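You operate a simulated robot arm through the tools that you are given. There is no shell and no other tool.

Carry out the task below with a simulated robot arm. There is one attempt and no reset: what you move stays moved.

Task
Shut the air bench down: cylinders 1 and 2 in, air off, vented and locked.
Fine: in that order; the yellow vent lever stays open.

The check looks at the end state, three seconds after you hand in, the way a careful person would. Anything else that was tipped, shoved, dropped, spilled or broken makes it a failure.

Robot
A 7-joint arm with a three-finger gripper, fixed in place. Base frame: the origin is at the foot of the arm, x ahead of it, y to its left, z up; the work surface is at about z = 0.88. Readings come in m, degrees, newtons and seconds.
Its first joint turns from -166.0 to 166.0 degrees. Payload 2.69 kg.
The tool frame sits at the grasp point between the pads (the TCP): z along the fingers, y along the line on which they close. The tips reach 0.03 m beyond it. The gripper opens to 0.128 m. The gripper's body begins 0.117 m behind the TCP.
Orientation is that of the tool frame in the base frame, as a unit quaternion [x, y, z, w]. With the fingers straight down and closing along the base's y, the tool's x points along the base's -x, its y along +y and its z along -z.

Tools
- The arm moves only by the tool drive_tool. Its argument "plan" is one flat list of numbers, 7 for each row, row after row: the opening in per cent of the stroke, from 0 (shut) to 100 (fully open), then the shift along the tool's x, y, z in m, then the turn, a rotation vector about the tool's x, y, z in degrees. In form: [hand, x, y, z, wx, wy, wz, hand, x, y, z, wx, wy, wz, ...]. A call has 1 to 20 rows; each row is the pose to reach, as a shift and turn from the pose commanded when the call began, along the tool's axes at that moment. A row lasts 0.2 s, in which the tool goes at most 0.05 m and 8.6 degrees; a call with a longer step from one row to the next is refused whole, and so is a gripper value outside its range. A pose out of reach is approached as far as the arm can. The call stops where the force on the tool passes 70 N (or 10 N more than at its start, if that is more) or the arm is blocked; 0.2 s more then pass. The fingers move at their own pace and stop on an object; they squeeze with about 27 N. The grip force told is the motor's: it shows also when the fingers shut on nothing. Time passes only in rows, and 0.2 s behind the last, so rows that repeat a pose let the fingers close. It gives the time, the measured TCP pose, the force on the tool (base axes), the opening and the grip force at its end, in the units of the frame above (readings bear some noise), with the torque about the TCP (base axes, N m) and any sound that the robot's microphone picked up, and new pictures: "pictures" is both (left out), scene, wrist or none.
- Cameras (640 x 400 px; columns grow to the right, rows downward): "scene" is fixed at [0.0495, -0.6481, 1.5956]; the picture's right is [0.77, -0.64, 0.00], its down [-0.15, -0.18, -0.97] and it looks along [0.62, 0.75, -0.23] (base axes); focal length 331 px, centre (320, 200). "wrist" rides on the gripper at [0.058, 0.054, -0.131] in the tool frame; the picture's right is [-0.68, 0.74, 0.00], its down [-0.62, -0.57, -0.55] and it looks along [-0.40, -0.37, 0.84] (tool axes); focal length 234 px, centre (320, 200). There is no depth. A picture from a camera that has moved, and an enlarged one, comes with that camera's place and axes in the base frame and with its lens.
- move_column(by): slides the trunk up (or, below 0, down) by that many m; the arm rides with it, the base frame stays. It gives what a move gives, with no picture.
- enlarge(camera, box): a new picture of the part [left, top, right, bottom] of that camera's present view, enlarged. No time passes.
- sign_off(): hands the job in; it is judged then, once.

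Nothing tells you positions but the pictures and the camera data. Unless the task says otherwise, let go and move clear before handing in.

The tools are called after "Request:" as a command line: name --argument value ..., lists and objects as JSON in quotes. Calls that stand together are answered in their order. drive_tool: Moves the arm, as the interface text tells. Its arguments: {"type":"object","properties":{"plan":{"type":"array","items":{"type":"number"}},"pictures":{"type":"string","enum":["both","scene","wrist","none"]}},"required":["plan"]} The other tools are called the same way: move_column (by) slides the trunk up or down; enlarge (camera, box) takes an enlarged picture of a part of a camera's view; sign_off () hands the job in.

At the start:

```text
time_s: 0.0
tool_pos: [0.499, 0.4133, 1.4984]
ee_rot: [0.0, 1.0, 0.0, 0.0]
wrist_force: [0.5, 0.1, 0.4]
moment: [0.0, 0.0, -0.03]
finger_gap: 0.128
grasp_force: 0.0
trunk travel left (down, up): [-0.2, 0.15]
```

scene: 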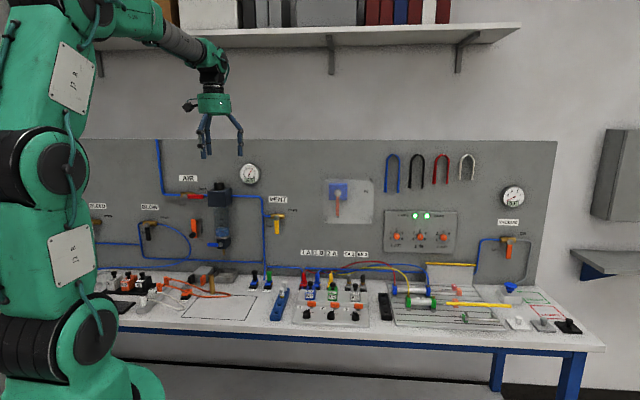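
wrist: 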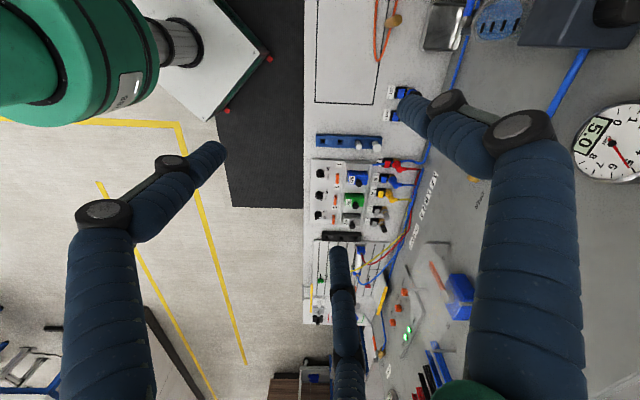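

I see an air bench with a panel of valves, a main AIR line, VENT lever and cylinders on the right. I will enlarge several parts before doing anything.

Request:
enlarge --camera "scene" --box '[140, 160, 300, 260]'

Request:
enlarge --camera "scene" --box '[240, 240, 400, 340]'

Request:
enlarge --camera "scene" --box '[370, 240, 530, 340]'

Request:
enlarge --camera "scene" --box '[310, 150, 470, 250]'

Request:
enlarge --camera "scene" --box '[460, 160, 620, 260]'

Request:
enlarge --camera "scene" --box '[80, 180, 240, 320]'

Request:
enlarge --camera "wrist" --box '[280, 120, 440, 340]'

```text
4.00 times, centred on (220, 210) of scene
camera zoom: at [0.0495, -0.6481, 1.5956], right [0.77, -0.64, 0.0], down [-0.15, -0.18, -0.97], along [0.62, 0.75, -0.23], focal length 1323 px, centre (720, 160)
```

zoom: 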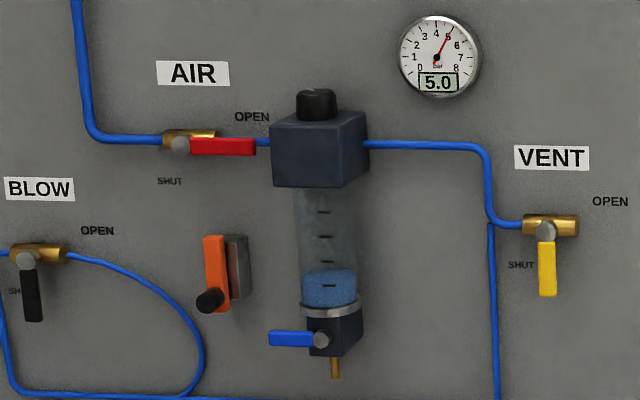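

```text
4.00 times, centred on (320, 290) of scene
camera zoom: at [0.0495, -0.6481, 1.5956], right [0.77, -0.64, 0.0], down [-0.15, -0.18, -0.97], along [0.62, 0.75, -0.23], focal length 1323 px, centre (320, -160)
```

zoom: 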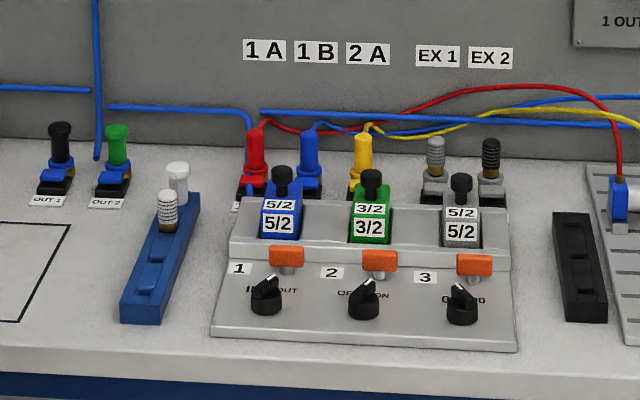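

```text
4.00 times, centred on (450, 290) of scene
camera zoom: at [0.0495, -0.6481, 1.5956], right [0.77, -0.64, 0.0], down [-0.15, -0.18, -0.97], along [0.62, 0.75, -0.23], focal length 1323 px, centre (-200, -160)
```

zoom: 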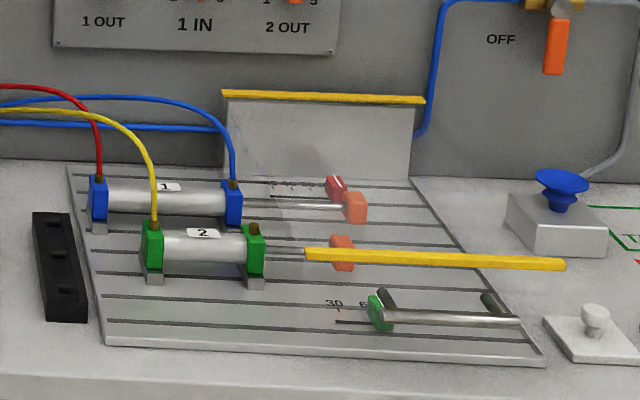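

```text
4.00 times, centred on (390, 200) of scene
camera zoom: at [0.0495, -0.6481, 1.5956], right [0.77, -0.64, 0.0], down [-0.15, -0.18, -0.97], along [0.62, 0.75, -0.23], focal length 1323 px, centre (40, 200)
```

zoom: 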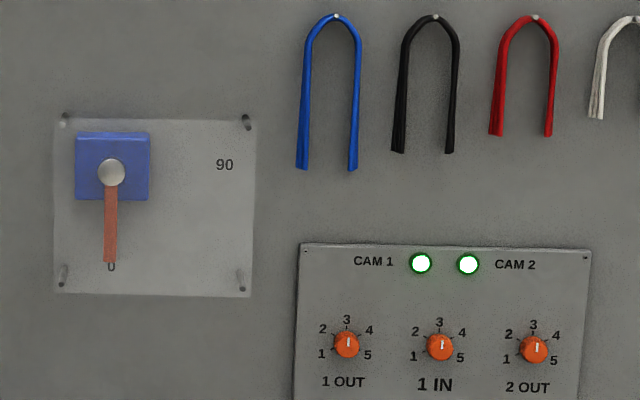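

```text
4.00 times, centred on (540, 210) of scene
camera zoom: at [0.0495, -0.6481, 1.5956], right [0.77, -0.64, 0.0], down [-0.15, -0.18, -0.97], along [0.62, 0.75, -0.23], focal length 1323 px, centre (-560, 160)
```

zoom: 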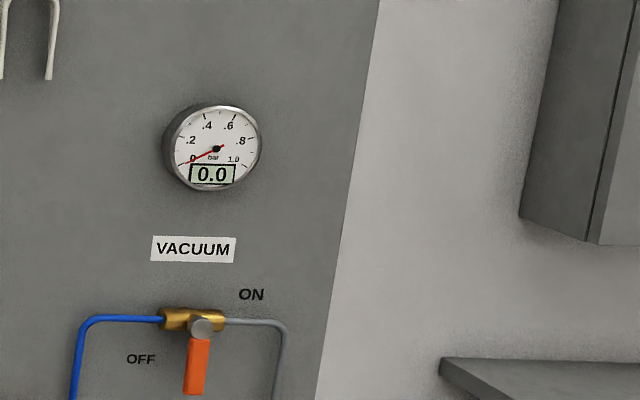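

```text
2.86 times, centred on (160, 250) of scene
camera zoom: at [0.0495, -0.6481, 1.5956], right [0.77, -0.64, 0.0], down [-0.15, -0.18, -0.97], along [0.62, 0.75, -0.23], focal length 945 px, centre (777, 57)
```

zoom: 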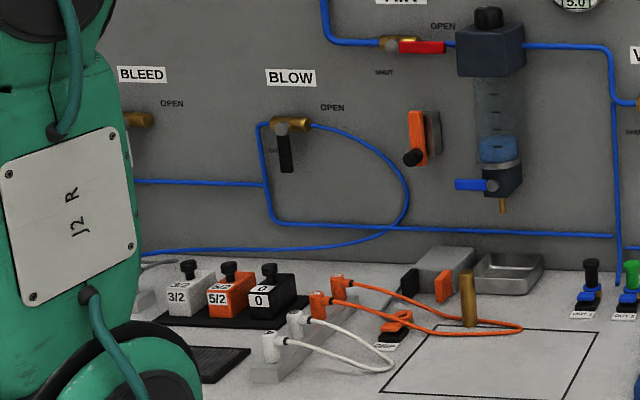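

```text
1.82 times, centred on (360, 230) of wrist
camera zoom: at [0.4402, 0.4662, 1.6289], right [0.68, 0.74, 0.0], down [0.62, -0.57, 0.55], along [0.4, -0.37, -0.84], focal length 426 px, centre (247, 146)
```

zoom: 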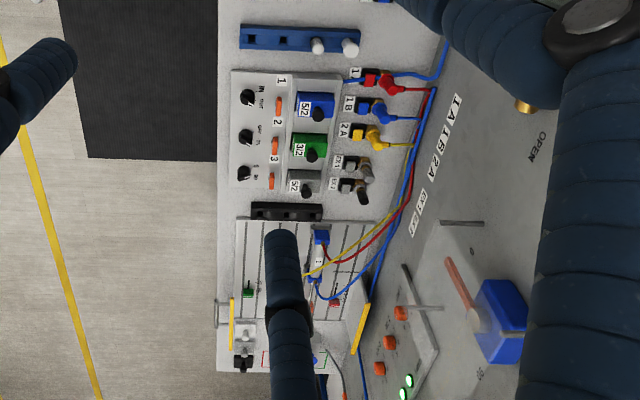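

I see cylinders 1 and 2 with rods apparently out, knobs 1–3 on the console, the AIR lever open, VENT shut, and an orange part by the AIR valve. I need finer views of knobs, cylinders and the lock.

Request:
enlarge --camera "scene" --box '[295, 296, 375, 326]'

Request:
enlarge --camera "scene" --box '[175, 180, 255, 250]'

Request:
enlarge --camera "scene" --box '[385, 260, 515, 335]'

Request:
enlarge --camera "wrist" --box '[300, 150, 400, 240]'

Request:
enlarge --camera "scene" --box '[485, 270, 605, 345]'

Request:
enlarge --camera "scene" --box '[140, 250, 270, 325]'

```text
8.00 times, centred on (335, 311) of scene
camera zoom: at [0.0495, -0.6481, 1.5956], right [0.77, -0.64, 0.0], down [-0.15, -0.18, -0.97], along [0.62, 0.75, -0.23], focal length 2646 px, centre (200, -688)
```

zoom: 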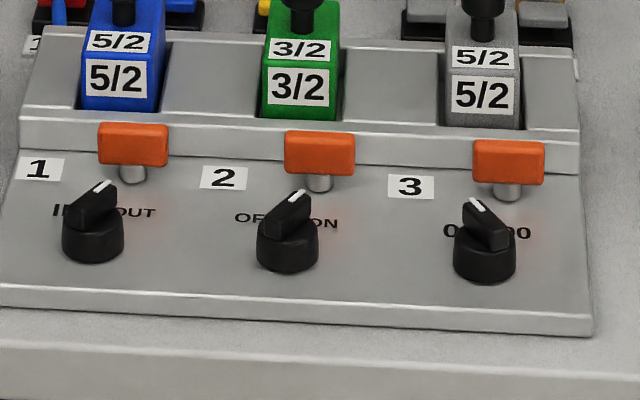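

```text
5.71 times, centred on (215, 215) of scene
camera zoom: at [0.0495, -0.6481, 1.5956], right [0.77, -0.64, 0.0], down [-0.15, -0.18, -0.97], along [0.62, 0.75, -0.23], focal length 1890 px, centre (920, 114)
```

zoom: 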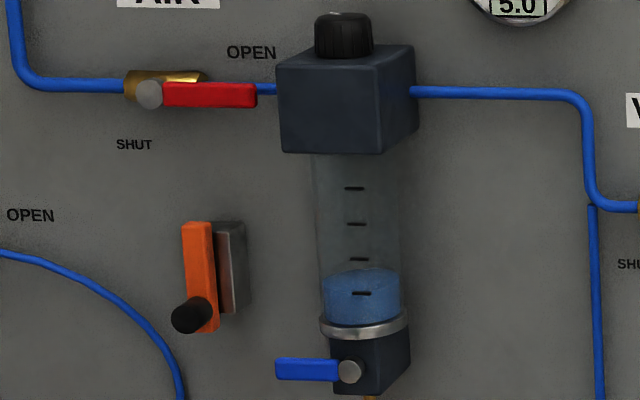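

```text
4.92 times, centred on (450, 298) of scene
camera zoom: at [0.0495, -0.6481, 1.5956], right [0.77, -0.64, 0.0], down [-0.15, -0.18, -0.97], along [0.62, 0.75, -0.23], focal length 1628 px, centre (-320, -280)
```

zoom: 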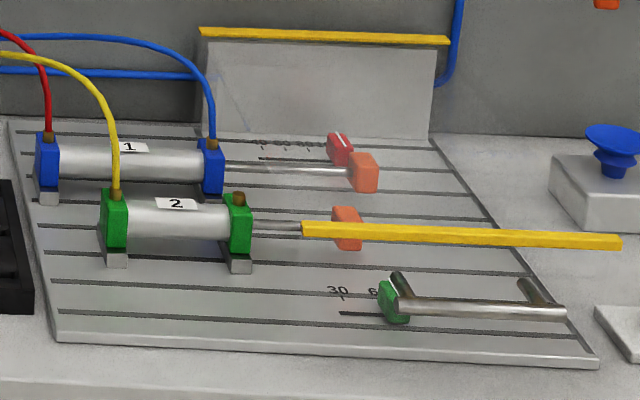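

```text
4.44 times, centred on (350, 195) of wrist
camera zoom: at [0.4402, 0.4662, 1.6289], right [0.68, 0.74, 0.0], down [0.62, -0.57, 0.55], along [0.4, -0.37, -0.84], focal length 1041 px, centre (187, 222)
```

zoom: 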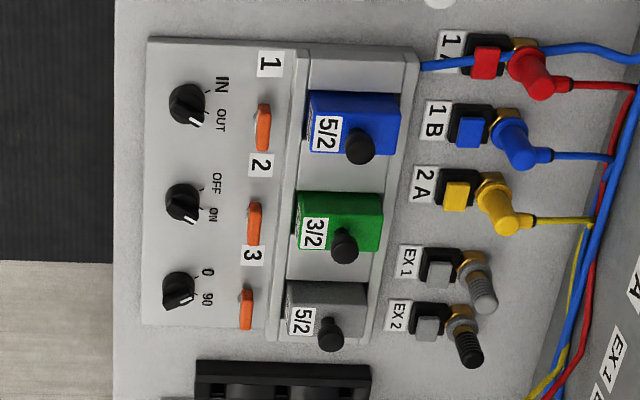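

```text
5.33 times, centred on (545, 308) of scene
camera zoom: at [0.0495, -0.6481, 1.5956], right [0.77, -0.64, 0.0], down [-0.15, -0.18, -0.97], along [0.62, 0.75, -0.23], focal length 1764 px, centre (-880, -373)
```

zoom: 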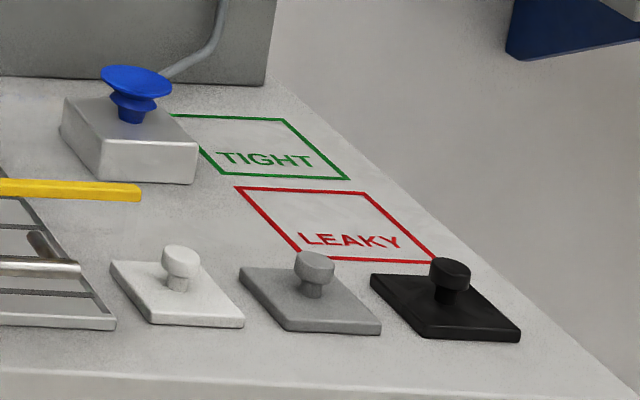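

```text
4.92 times, centred on (205, 288) of scene
camera zoom: at [0.0495, -0.6481, 1.5956], right [0.77, -0.64, 0.0], down [-0.15, -0.18, -0.97], along [0.62, 0.75, -0.23], focal length 1628 px, centre (886, -231)
```

zoom: 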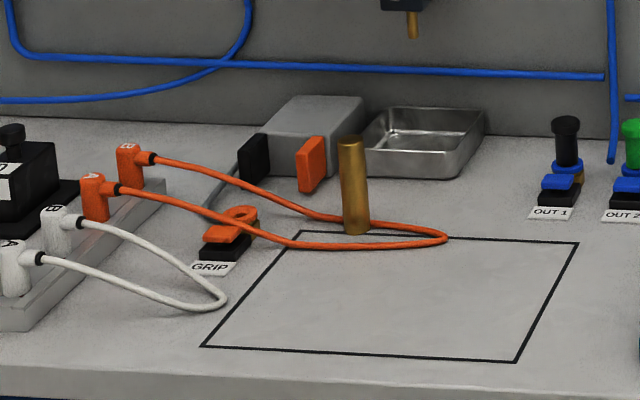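

The bench seems to run at −45° in the base frame, and knobs 1/2 sit near (0.707, 0.22) and (0.769, 0.156) at z≈0.91, pointing to OUT and ON. I'll move above knob 1 for a close look.

Request:
drive_tool --plan '[50, -0.0173, -0.0161, 0.0332, 0, 0, 0, 50, -0.0347, -0.0322, 0.0663, 0, 0, 0, 50, -0.052, -0.0483, 0.0995, 0, 0, 0, 50, -0.0693, -0.0643, 0.1327, 0, 0, 0, 50, -0.0867, -0.0804, 0.1658, 0, 0, 0, 50, -0.104, -0.0965, 0.199, 0, 0, 0, 50, -0.1213, -0.1126, 0.2322, 0, 0, 0, 50, -0.1387, -0.1287, 0.2653, 0, 0, 0, 50, -0.156, -0.1448, 0.2985, 0, 0, 0, 50, -0.1733, -0.1608, 0.3317, 0, 0, 0, 50, -0.1907, -0.1769, 0.3648, 0, 0, 0, 50, -0.208, -0.193, 0.398, 0, 0, 0]'

```text
time_s: 2.6
tool_pos: [0.7063, 0.219, 1.0996]
ee_rot: [-0.001, 1.0, 0.0, 0.0]
wrist_force: [0.3, -0.5, -0.4]
moment: [-0.01, 0.0, 0.03]
finger_gap: 0.0641
grasp_force: 0.0
trunk travel left (down, up): [-0.2, 0.15]
camera wrist: at [0.6476, 0.2715, 1.2306], right [0.68, 0.74, 0.0], down [0.62, -0.57, 0.55], along [0.4, -0.37, -0.84], focal length 234 px, centre (320, 200)
```

scene: 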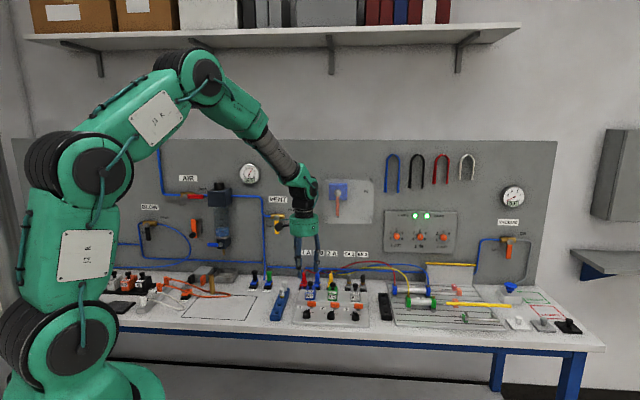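
wrist: 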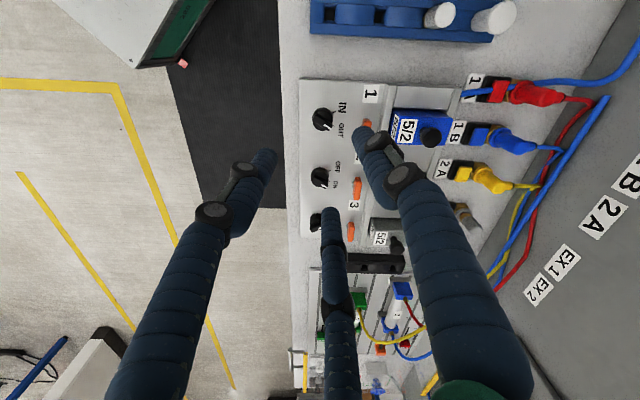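

I'm above knob 1; the wrist view shows three slender parts, so I check the gripper shape and the knobs closely.

Request:
enlarge --camera "scene" --box '[260, 170, 350, 290]'

Request:
enlarge --camera "wrist" --box '[295, 75, 395, 240]'

Request:
enlarge --camera "wrist" --box '[295, 85, 359, 125]'

```text
3.33 times, centred on (305, 230) of scene
camera zoom: at [0.0495, -0.6481, 1.5956], right [0.77, -0.64, 0.0], down [-0.15, -0.18, -0.97], along [0.62, 0.75, -0.23], focal length 1103 px, centre (370, 100)
```

zoom: 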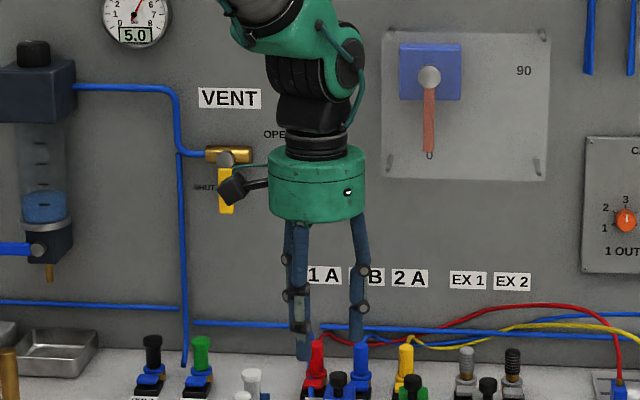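

```text
2.42 times, centred on (345, 158) of wrist
camera zoom: at [0.6476, 0.2715, 1.2306], right [0.68, 0.74, 0.0], down [0.62, -0.57, 0.55], along [0.4, -0.37, -0.84], focal length 568 px, centre (259, 303)
```

zoom: 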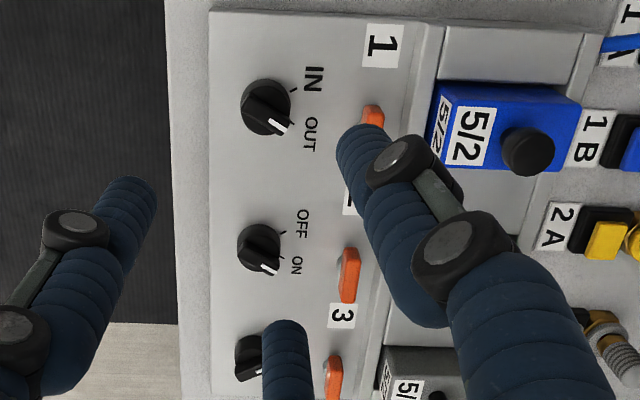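

```text
10.00 times, centred on (327, 105) of wrist
camera zoom: at [0.6476, 0.2715, 1.2306], right [0.68, 0.74, 0.0], down [0.62, -0.57, 0.55], along [0.4, -0.37, -0.84], focal length 2342 px, centre (250, 1150)
```

zoom: 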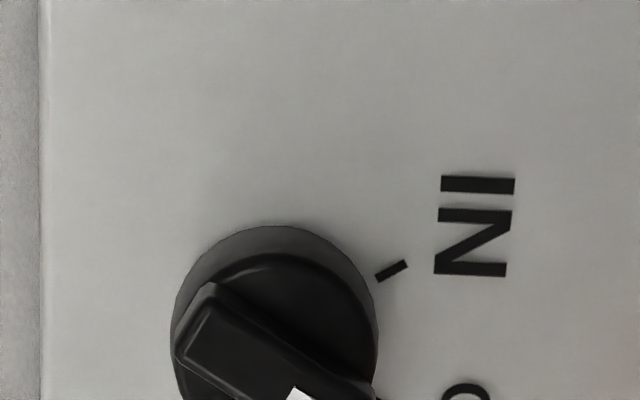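

The gripper seems to show one finger on one side and two on the other. I'll close it here in free air to see how the tips meet.

Request:
drive_tool --plan '[0, 0, 0, 0, 0, 0, 0, 0, 0, 0, 0, 0, 0, 0, 0, 0, 0, 0, 0, 0, 0]'

Request:
enlarge --camera "wrist" --box '[240, 100, 400, 220]'

Request:
enlarge --camera "scene" --box '[280, 205, 344, 285]'

```text
time_s: 3.4
tool_pos: [0.7062, 0.2186, 1.0981]
ee_rot: [0.0, 1.0, 0.0, 0.0]
wrist_force: [-0.2, 0.0, -0.1]
moment: [-0.01, 0.02, 0.02]
finger_gap: 0.0023
grasp_force: 27.6
trunk travel left (down, up): [-0.2, 0.15]
camera wrist: at [0.6474, 0.2719, 1.2308], right [0.68, 0.74, 0.0], down [0.62, -0.57, 0.55], along [0.4, -0.37, -0.84], focal length 234 px, centre (320, 200)
```

scene: 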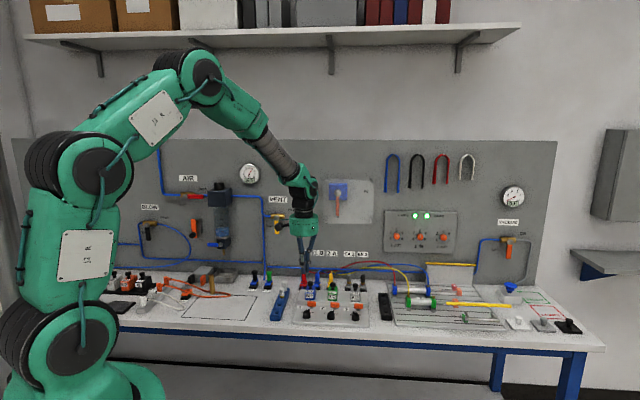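
wrist: 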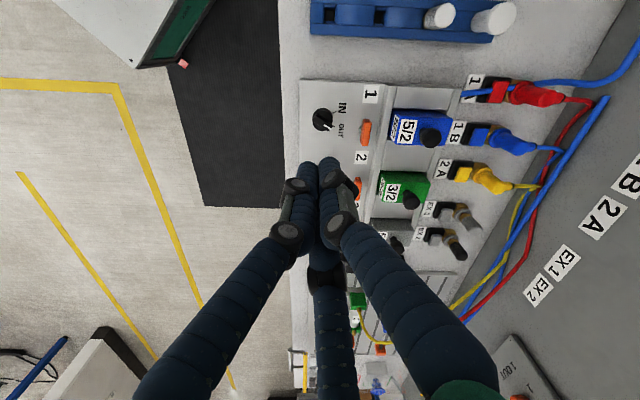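

```text
3.33 times, centred on (320, 160) of wrist
camera zoom: at [0.6474, 0.2719, 1.2308], right [0.68, 0.74, 0.0], down [0.62, -0.57, 0.55], along [0.4, -0.37, -0.84], focal length 781 px, centre (320, 333)
```

zoom: 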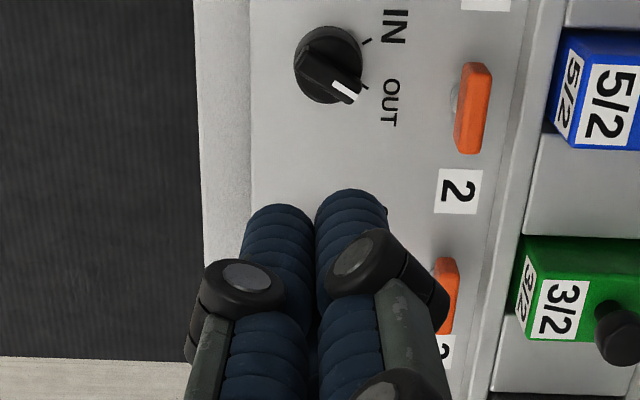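

```text
5.00 times, centred on (312, 245) of scene
camera zoom: at [0.0495, -0.6481, 1.5956], right [0.77, -0.64, 0.0], down [-0.15, -0.18, -0.97], along [0.62, 0.75, -0.23], focal length 1654 px, centre (360, -25)
```

zoom: 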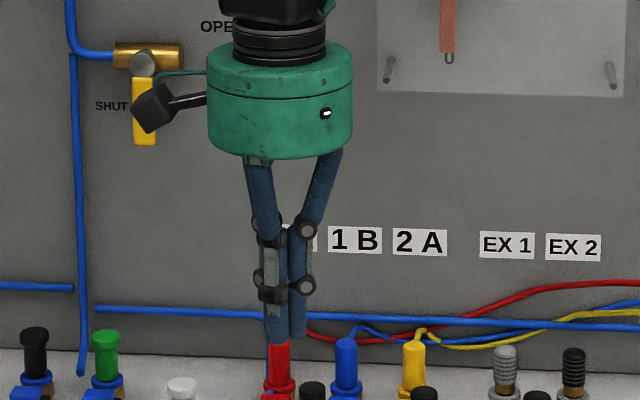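

The closed gripper meets at the TCP. Knob 1 is near (0.708, 0.219) with its bar at about +15° in the base frame (OUT); IN is at about +75°. I'll align with the bar and come down to just above it.

Request:
drive_tool --plan '[35, 0, 0, 0.02, 0, 0, -4, 35, 0, 0, 0.05, 0, 0, -8, 35, 0, 0, 0.08, 0, 0, -12, 35, 0, 0, 0.11, 0, 0, -15, 35, 0, 0, 0.13, 0, 0, -15]'

Request:
enlarge --camera "wrist" --box '[240, 80, 400, 220]'

Request:
enlarge --camera "scene" --box '[275, 260, 355, 330]'

```text
time_s: 4.6
tool_pos: [0.7094, 0.2217, 0.97]
ee_rot: [-0.132, 0.991, 0.0, 0.0]
wrist_force: [-1.0, 0.0, 0.8]
moment: [0.01, 0.0, -0.02]
finger_gap: 0.0448
grasp_force: 0.0
trunk travel left (down, up): [-0.2, 0.15]
camera wrist: at [0.6381, 0.2574, 1.1015], right [0.46, 0.89, 0.0], down [0.74, -0.39, 0.55], along [0.49, -0.25, -0.84], focal length 234 px, centre (320, 200)
```

scene: 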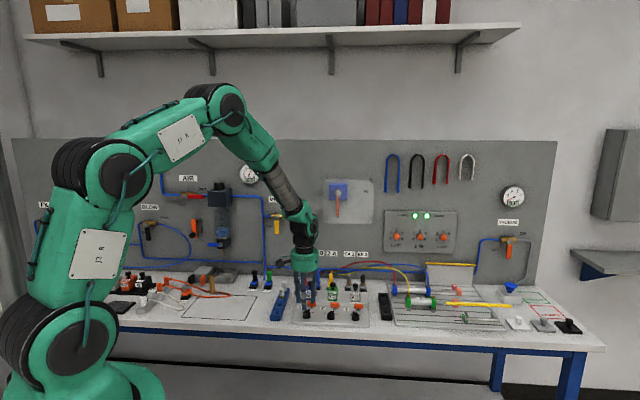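
wrist: 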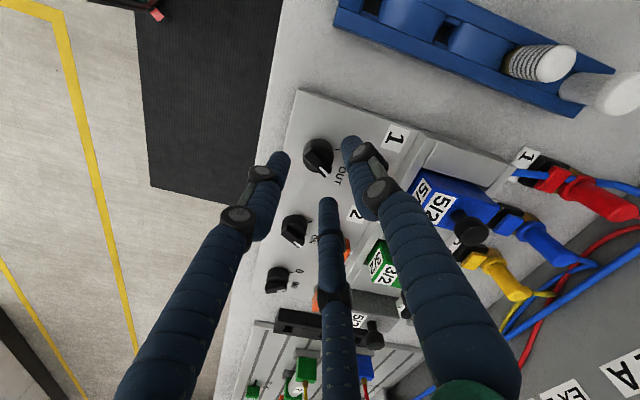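

```text
2.86 times, centred on (320, 150) of wrist
camera zoom: at [0.6381, 0.2574, 1.1015], right [0.46, 0.89, 0.0], down [0.74, -0.39, 0.55], along [0.49, -0.25, -0.84], focal length 669 px, centre (320, 343)
```

zoom: 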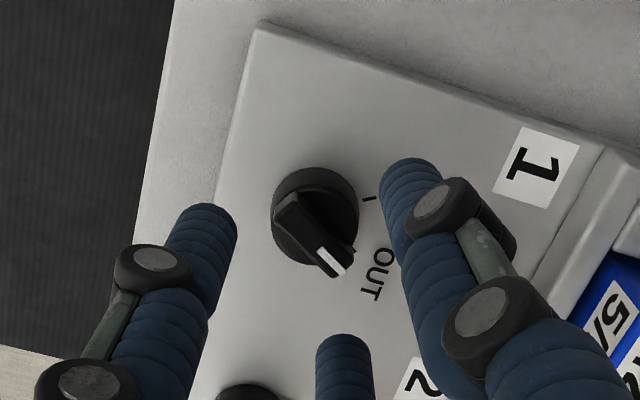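

```text
5.71 times, centred on (315, 295) of scene
camera zoom: at [0.0495, -0.6481, 1.5956], right [0.77, -0.64, 0.0], down [-0.15, -0.18, -0.97], along [0.62, 0.75, -0.23], focal length 1890 px, centre (349, -343)
```

zoom: 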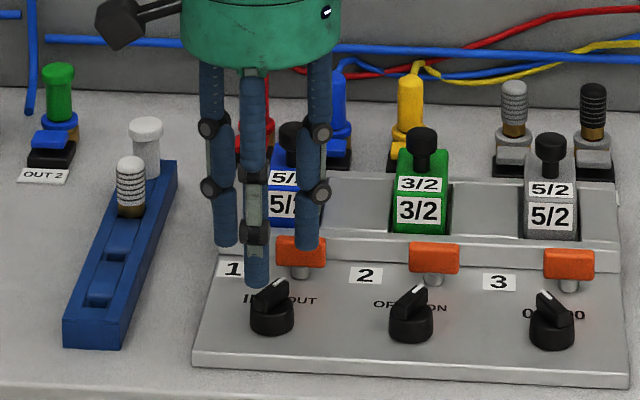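

The tool is centred over knob 1 within ~1–2 mm, the bar top is at about z=0.92. I'll lower so the tips overlap the bar and close on it.

Request:
drive_tool --plan '[35, 0, 0, 0.012, 0, 0, 2, 35, 0, 0, 0.022, 0, 0, 2, 35, 0, 0, 0.03, 0, 0, 2, 35, 0, 0, 0.03, 0, 0, 2]'

Request:
enlarge --camera "wrist" --box '[240, 80, 400, 220]'

Request:
enlarge --camera "scene" --box '[275, 275, 345, 330]'

```text
time_s: 5.6
tool_pos: [0.7078, 0.2213, 0.9404]
ee_rot: [-0.114, 0.993, -0.001, 0.0]
wrist_force: [0.5, 0.6, 0.6]
moment: [0.0, 0.01, 0.0]
finger_gap: 0.045
grasp_force: 0.1
trunk travel left (down, up): [-0.2, 0.15]
camera wrist: at [0.6387, 0.2601, 1.0714], right [0.49, 0.87, 0.0], down [0.73, -0.41, 0.55], along [0.48, -0.27, -0.84], focal length 234 px, centre (320, 200)
```

scene: 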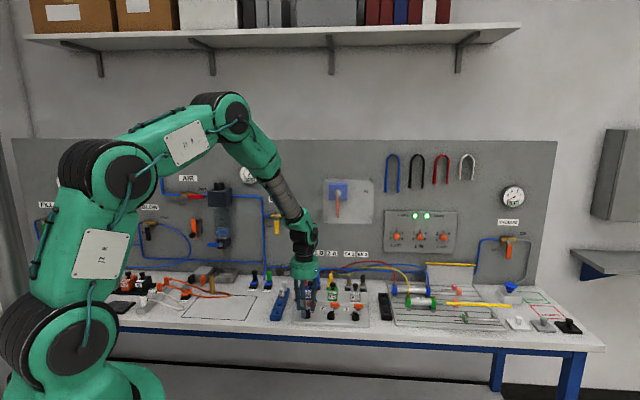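
wrist: 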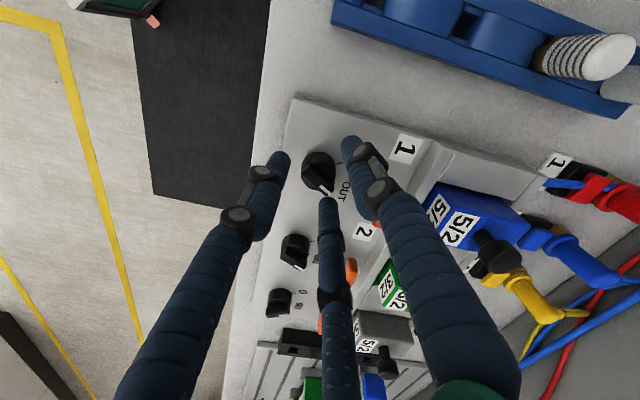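

```text
2.86 times, centred on (320, 150) of wrist
camera zoom: at [0.6387, 0.2601, 1.0714], right [0.49, 0.87, 0.0], down [0.73, -0.41, 0.55], along [0.48, -0.27, -0.84], focal length 669 px, centre (320, 343)
```

zoom: 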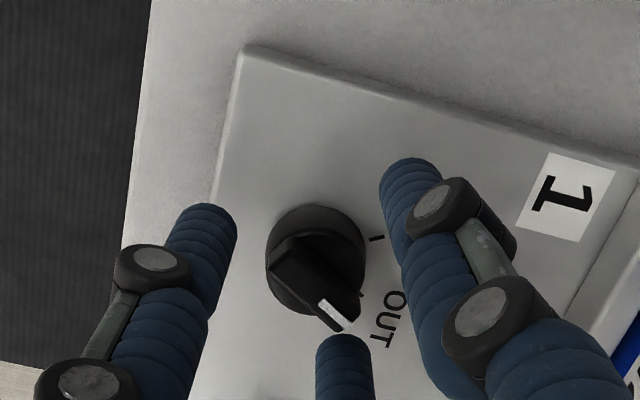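

```text
7.27 times, centred on (310, 302) of scene
camera zoom: at [0.0495, -0.6481, 1.5956], right [0.77, -0.64, 0.0], down [-0.15, -0.18, -0.97], along [0.62, 0.75, -0.23], focal length 2406 px, centre (393, -546)
```

zoom: 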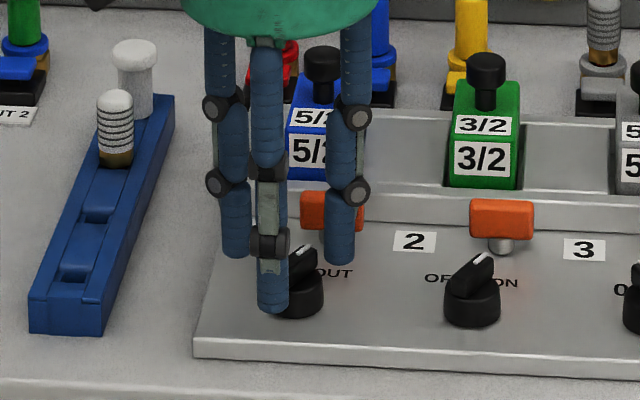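

Tips now straddle the bar. I close the gripper on it and read the gap.

Request:
drive_tool --plan '[10, 0, 0, 0, 0, 0, 0, 0, 0, 0, 0, 0, 0, 0, 0, 0, 0, 0, 0, 0, 0]' --pictures "wrist"

Request:
enlarge --camera "wrist" --box '[240, 80, 400, 220]'

```text
time_s: 6.4
tool_pos: [0.7105, 0.2225, 0.9407]
ee_rot: [-0.113, 0.994, 0.0, 0.001]
wrist_force: [11.5, -5.5, 0.8]
moment: [-0.16, -0.36, -0.05]
finger_gap: 0.0172
grasp_force: 43.0
trunk travel left (down, up): [-0.2, 0.15]
camera wrist: at [0.6397, 0.2598, 1.0718], right [0.49, 0.87, 0.0], down [0.73, -0.41, 0.55], along [0.48, -0.27, -0.84], focal length 234 px, centre (320, 200)
```

wrist: 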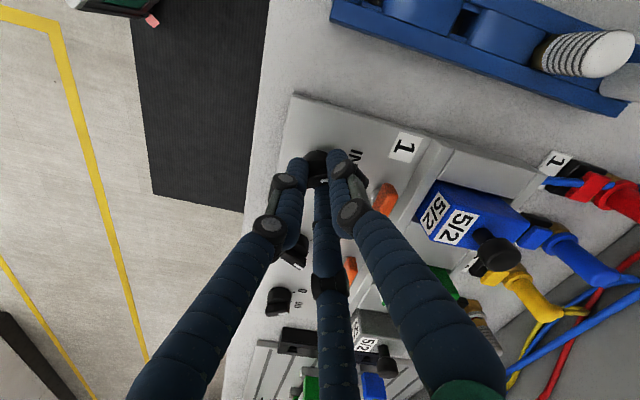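

```text
2.86 times, centred on (320, 150) of wrist
camera zoom: at [0.6397, 0.2598, 1.0718], right [0.49, 0.87, 0.0], down [0.73, -0.41, 0.55], along [0.48, -0.27, -0.84], focal length 669 px, centre (320, 343)
```

zoom: 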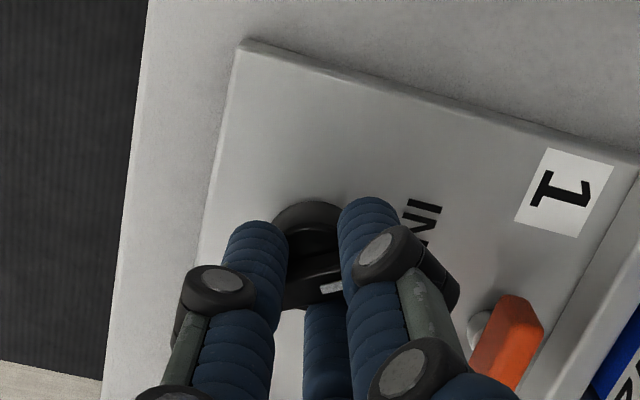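

Closing swung the bar toward IN already. I'll open and check the knob and cylinder 1.

Request:
drive_tool --plan '[35, 0, 0, 0, 0, 0, 0, 35, 0, 0, 0, 0, 0, 0, 35, 0, 0, -0.03, 0, 0, 0, 35, 0, 0, -0.06, 0, 0, 0]'

Request:
enlarge --camera "wrist" --box '[240, 80, 400, 220]'

Request:
enlarge --camera "scene" --box '[370, 200, 530, 335]'

```text
time_s: 7.4
tool_pos: [0.7065, 0.22, 0.9977]
ee_rot: [-0.113, 0.994, 0.0, 0.0]
wrist_force: [-0.9, 0.6, 0.7]
moment: [-0.03, -0.07, -0.03]
finger_gap: 0.0448
grasp_force: 0.1
trunk travel left (down, up): [-0.2, 0.15]
camera wrist: at [0.6362, 0.2588, 1.1301], right [0.49, 0.87, 0.0], down [0.73, -0.41, 0.55], along [0.48, -0.27, -0.84], focal length 234 px, centre (320, 200)
```

scene: 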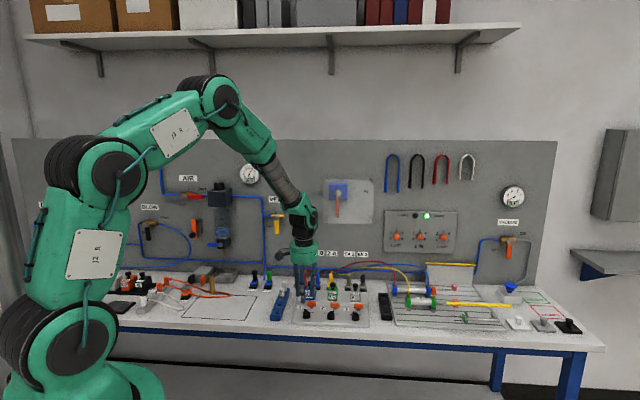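
wrist: 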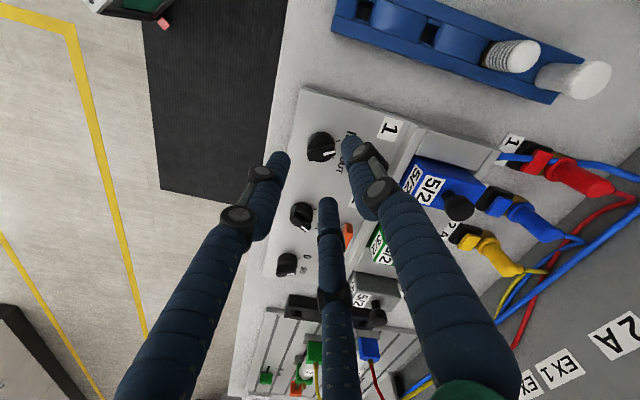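

```text
2.86 times, centred on (320, 150) of wrist
camera zoom: at [0.6362, 0.2588, 1.1301], right [0.49, 0.87, 0.0], down [0.73, -0.41, 0.55], along [0.48, -0.27, -0.84], focal length 669 px, centre (320, 343)
```

zoom: 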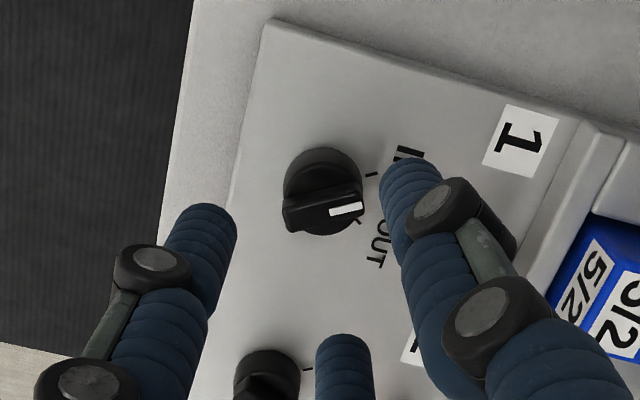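

```text
2.96 times, centred on (450, 268) of scene
camera zoom: at [0.0495, -0.6481, 1.5956], right [0.77, -0.64, 0.0], down [-0.15, -0.18, -0.97], along [0.62, 0.75, -0.23], focal length 980 px, centre (-65, 0)
```

zoom: 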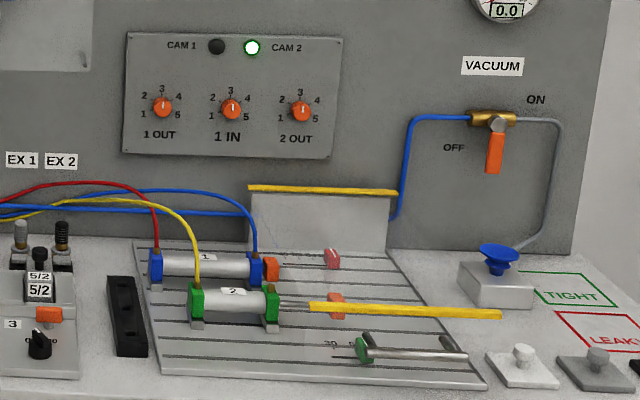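

Cylinder 1 has retracted and CAM 1 is off. The knob stopped a few degrees short of the IN tick, so I'll regrip with the tool turned 10° more to bring it fully to IN.

Request:
drive_tool --plan '[35, 0, 0, 0.0, 0, 0, -5, 35, 0, 0, 0.03, 0, 0, -10, 35, 0, 0, 0.05, 0, 0, -10, 35, 0, 0, 0.06, 0, 0, -10, 20, 0, 0, 0.06, 0, 0, -10, 0, 0, 0, 0.06, 0, 0, -10, 0, 0, 0, 0.06, 0, 0, -10]' --pictures "wrist"

Request:
drive_tool --plan '[35, 0, 0, 0, 0, 0, 0, 35, 0, 0, 0, 0, 0, 0, 35, 0, 0, -0.03, 0, 0, 0, 35, 0, 0, -0.06, 0, 0, 0]' --pictures "wrist"

Request:
enlarge --camera "wrist" --box '[240, 80, 400, 220]'

```text
time_s: 9.0
tool_pos: [0.7083, 0.2202, 0.9396]
ee_rot: [-0.199, 0.98, 0.0, 0.0]
wrist_force: [3.4, -2.8, -3.4]
moment: [-0.04, 0.0, -0.35]
finger_gap: 0.0203
grasp_force: 27.0
trunk travel left (down, up): [-0.2, 0.15]
camera wrist: at [0.6324, 0.2455, 1.0708], right [0.33, 0.94, 0.0], down [0.79, -0.28, 0.55], along [0.52, -0.18, -0.84], focal length 234 px, centre (320, 200)
```

wrist: 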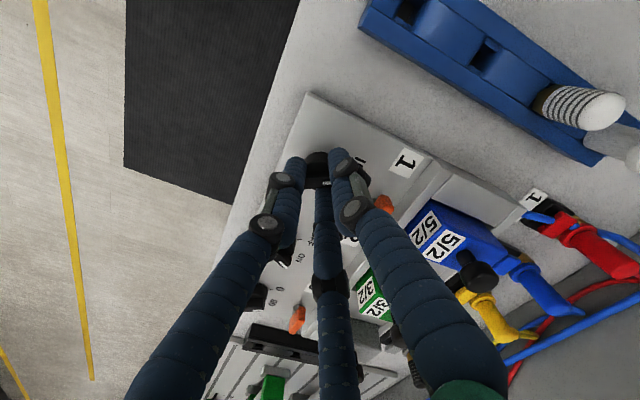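

```text
time_s: 10.0
tool_pos: [0.7072, 0.2192, 1.0003]
ee_rot: [-0.199, 0.98, 0.0, 0.0]
wrist_force: [0.8, 0.4, 1.2]
moment: [0.02, -0.03, 0.0]
finger_gap: 0.0448
grasp_force: 0.0
trunk travel left (down, up): [-0.2, 0.15]
camera wrist: at [0.6321, 0.2447, 1.1317], right [0.33, 0.94, 0.0], down [0.79, -0.28, 0.55], along [0.52, -0.18, -0.84], focal length 234 px, centre (320, 200)
```

wrist: 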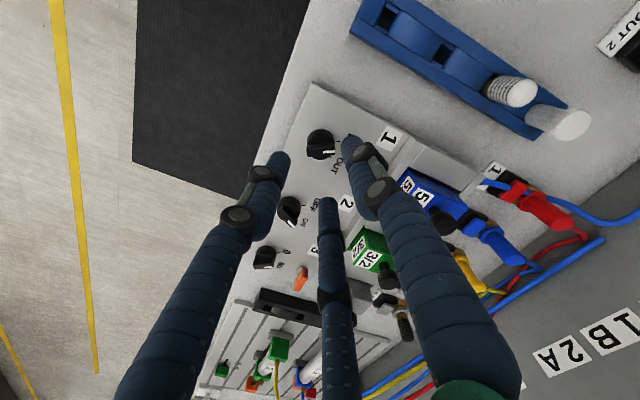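

```text
2.86 times, centred on (320, 150) of wrist
camera zoom: at [0.6321, 0.2447, 1.1317], right [0.33, 0.94, 0.0], down [0.79, -0.28, 0.55], along [0.52, -0.18, -0.84], focal length 669 px, centre (320, 343)
```

zoom: 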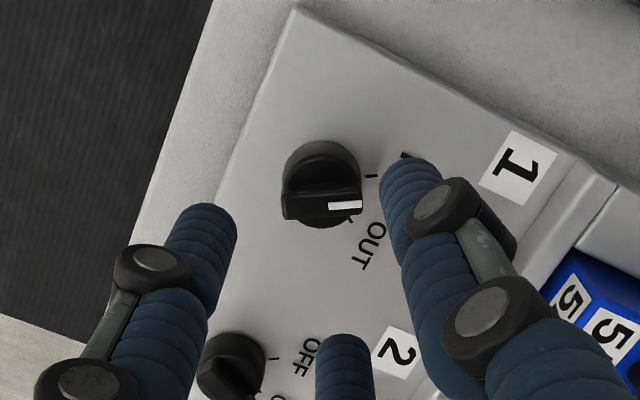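

Knob 1 is now parallel to the IN tick. Next is knob 2: I move over it, with the tool turned back 10°.

Request:
drive_tool --plan '[35, 0, 0, -0.015, 0, 0, 0, 35, -0.0166, -0.041, -0.02, 0, 0, 5, 35, -0.0332, -0.0821, -0.02, 0, 0, 10, 35, -0.0332, -0.0821, 0, 0, 0, 10]' --pictures "wrist"

Request:
enlarge --camera "wrist" --box '[240, 80, 400, 220]'

```text
time_s: 11.0
tool_pos: [0.7707, 0.156, 0.9968]
ee_rot: [-0.113, 0.994, 0.0, 0.0]
wrist_force: [0.4, -0.5, -0.7]
moment: [0.05, 0.03, 0.0]
finger_gap: 0.0444
grasp_force: 0.1
trunk travel left (down, up): [-0.2, 0.15]
camera wrist: at [0.7014, 0.1943, 1.1284], right [0.49, 0.87, 0.0], down [0.73, -0.41, 0.55], along [0.48, -0.27, -0.84], focal length 234 px, centre (320, 200)
```

wrist: 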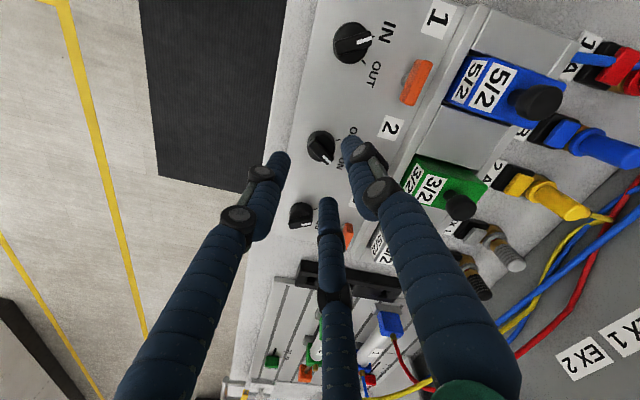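

```text
2.86 times, centred on (320, 150) of wrist
camera zoom: at [0.7014, 0.1943, 1.1284], right [0.49, 0.87, 0.0], down [0.73, -0.41, 0.55], along [0.48, -0.27, -0.84], focal length 669 px, centre (320, 343)
```

zoom: 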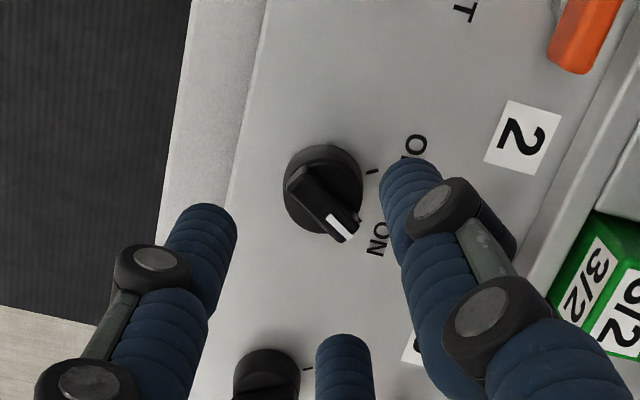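

Knob 2 sits in the same relative place as knob 1 did, pointing ON. Same move: descend, close.

Request:
drive_tool --plan '[35, 0, 0, 0.03, 0, 0, 0, 35, 0, 0, 0.05, 0, 0, 0, 35, 0, 0, 0.06, 0, 0, 0, 20, 0, 0, 0.06, 0, 0, 0, 0, 0, 0, 0.06, 0, 0, 0, 0, 0, 0, 0.06, 0, 0, 0]' --pictures "wrist"

Request:
enlarge --camera "wrist" --box '[240, 80, 400, 220]'

```text
time_s: 12.4
tool_pos: [0.7713, 0.1539, 0.9397]
ee_rot: [-0.114, 0.994, 0.0, -0.001]
wrist_force: [7.5, -21.6, 1.3]
moment: [-0.87, -0.05, -0.09]
finger_gap: 0.0179
grasp_force: 43.2
trunk travel left (down, up): [-0.2, 0.15]
camera wrist: at [0.7024, 0.1932, 1.0708], right [0.49, 0.87, 0.0], down [0.73, -0.41, 0.55], along [0.48, -0.27, -0.84], focal length 234 px, centre (320, 200)
```

wrist: 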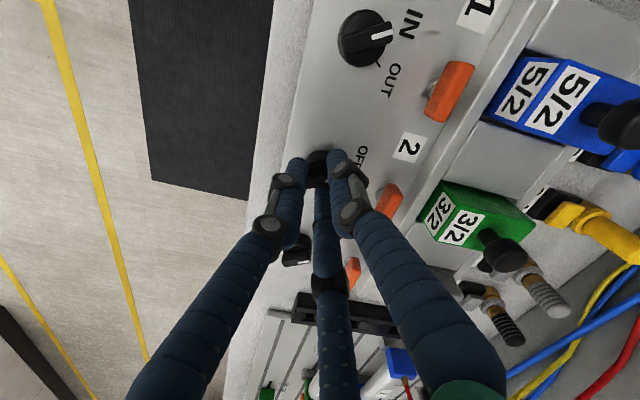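

```text
2.86 times, centred on (320, 150) of wrist
camera zoom: at [0.7024, 0.1932, 1.0708], right [0.49, 0.87, 0.0], down [0.73, -0.41, 0.55], along [0.48, -0.27, -0.84], focal length 669 px, centre (320, 343)
```

zoom: 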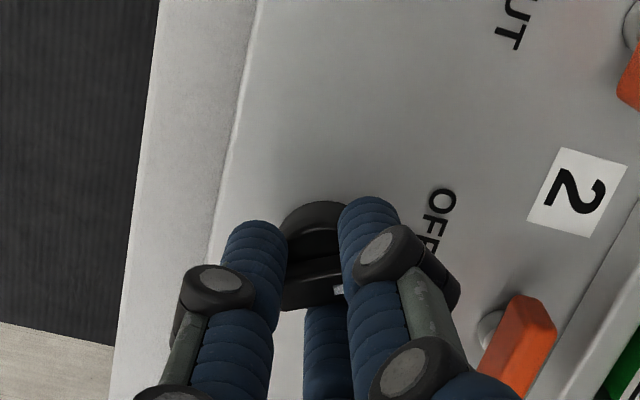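

Knob 2 turned too. I open, rise, turn 10°, and close again to bring it fully to OFF, then open and rise.

Request:
drive_tool --plan '[35, 0, 0, 0, 0, 0, 0, 35, 0, 0, 0, 0, 0, 0, 35, 0, 0, -0.03, 0, 0, 0, 35, 0, 0, -0.05, 0, 0, -5, 35, 0, 0, -0.03, 0, 0, -10, 35, 0, 0, 0, 0, 0, -10, 20, 0, 0, 0, 0, 0, -10, 0, 0, 0, 0, 0, 0, -10, 0, 0, 0, 0, 0, 0, -10]' --pictures "none"

Request:
drive_tool --plan '[35, 0, 0, 0, 0, 0, 0, 35, 0, 0, 0, 0, 0, 0, 35, 0, 0, -0.03, 0, 0, 0, 35, 0, 0, -0.06, 0, 0, 0]'

Request:
enlarge --camera "wrist" --box '[240, 80, 400, 220]'

Request:
enlarge --camera "scene" --box '[370, 200, 530, 335]'

```text
time_s: 14.4
tool_pos: [0.7712, 0.1574, 0.9391]
ee_rot: [-0.2, 0.98, 0.0, 0.001]
wrist_force: [17.9, -7.0, -0.8]
moment: [-0.14, -0.5, -0.3]
finger_gap: 0.0207
grasp_force: 27.0
trunk travel left (down, up): [-0.2, 0.15]
```

```text
time_s: 15.4
tool_pos: [0.7715, 0.1577, 1.0015]
ee_rot: [-0.199, 0.98, 0.001, 0.001]
wrist_force: [-0.7, 0.6, -0.1]
moment: [0.02, 0.0, 0.0]
finger_gap: 0.0449
grasp_force: 0.1
trunk travel left (down, up): [-0.2, 0.15]
camera wrist: at [0.6963, 0.1831, 1.1319], right [0.33, 0.94, 0.0], down [0.79, -0.28, 0.55], along [0.52, -0.18, -0.84], focal length 234 px, centre (320, 200)
```

scene: 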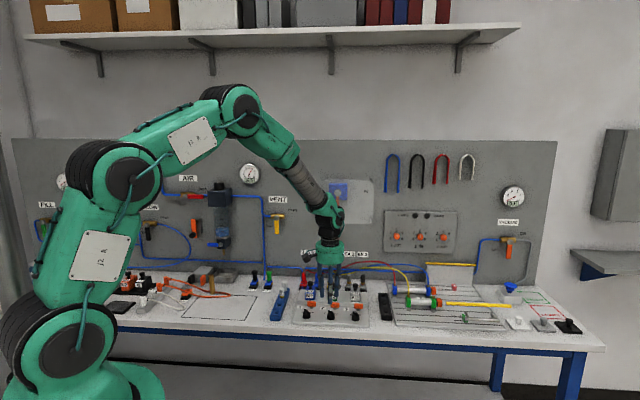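
wrist: 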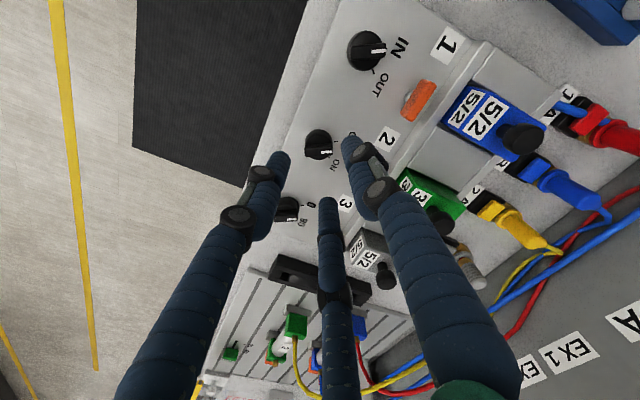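

```text
2.86 times, centred on (320, 150) of wrist
camera zoom: at [0.6963, 0.1831, 1.1319], right [0.33, 0.94, 0.0], down [0.79, -0.28, 0.55], along [0.52, -0.18, -0.84], focal length 669 px, centre (320, 343)
```

zoom: 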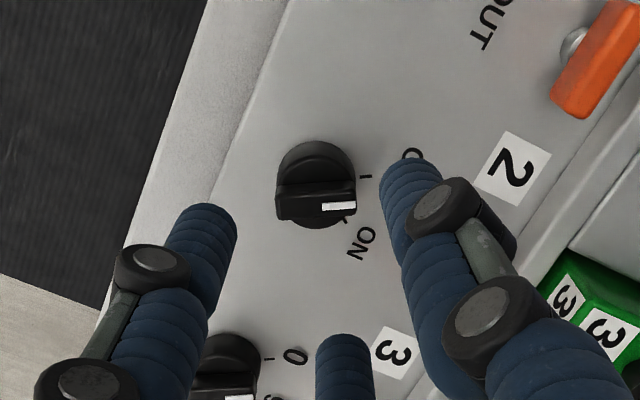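

```text
2.96 times, centred on (450, 268) of scene
camera zoom: at [0.0495, -0.6481, 1.5956], right [0.77, -0.64, 0.0], down [-0.15, -0.18, -0.97], along [0.62, 0.75, -0.23], focal length 980 px, centre (-65, 0)
```

zoom: 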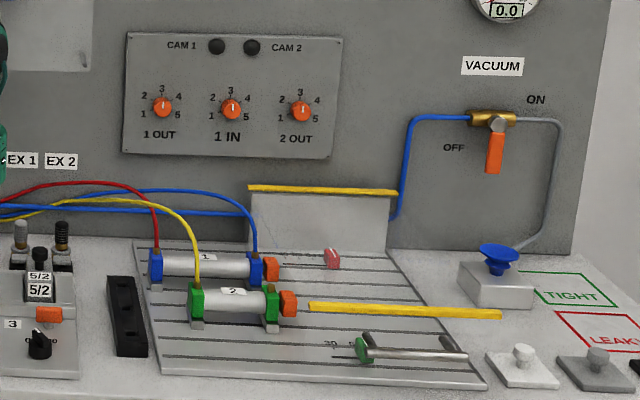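

Both cylinders are in and both CAM lamps are out. Next is the AIR lever on the panel (about (0.53, 0.92, 1.26)); I raise, retreat and turn the tool to face the bench direction.

Request:
drive_tool --plan '[35, 0, 0, -0.045, 0, 0, 0, 35, 0, 0, -0.09, 0, 0, 0, 0, 0.0201, 0.0346, -0.116, 0, 0, -2.2, 0, 0.0402, 0.0692, -0.142, 0, 0, -4.4, 0, 0.0602, 0.1038, -0.168, 0, 0, -6.6, 0, 0.0803, 0.1384, -0.194, 0, 0, -8.8, 0, 0.1004, 0.173, -0.22, 0, 0, -11, 0, 0.1205, 0.2075, -0.246, 0, 0, -13.2, 0, 0.1406, 0.2421, -0.272, 0, 0, -15.4, 0, 0.1606, 0.2767, -0.298, 0, 0, -17.6, 0, 0.1807, 0.3113, -0.324, 0, 0, -19.8, 0, 0.2008, 0.3459, -0.35, 0, 0, -22]'

```text
time_s: 18.0
tool_pos: [0.4519, 0.3979, 1.3502]
ee_rot: [-0.382, 0.924, 0.0, 0.0]
wrist_force: [0.7, 1.1, -0.3]
moment: [0.01, 0.0, 0.01]
finger_gap: 0.0026
grasp_force: 26.9
trunk travel left (down, up): [-0.2, 0.15]
camera wrist: at [0.372, 0.3931, 1.4814], right [-0.04, 1.0, 0.0], down [0.83, 0.04, 0.55], along [0.55, 0.02, -0.84], focal length 234 px, centre (320, 200)
```

scene: 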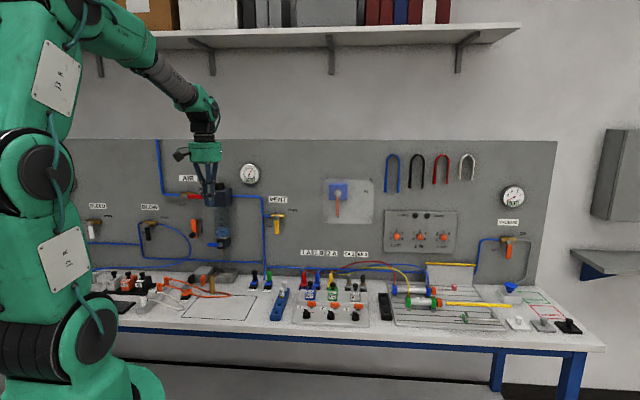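
wrist: 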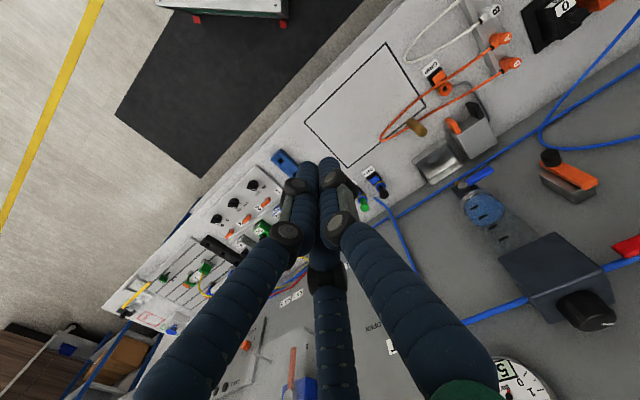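

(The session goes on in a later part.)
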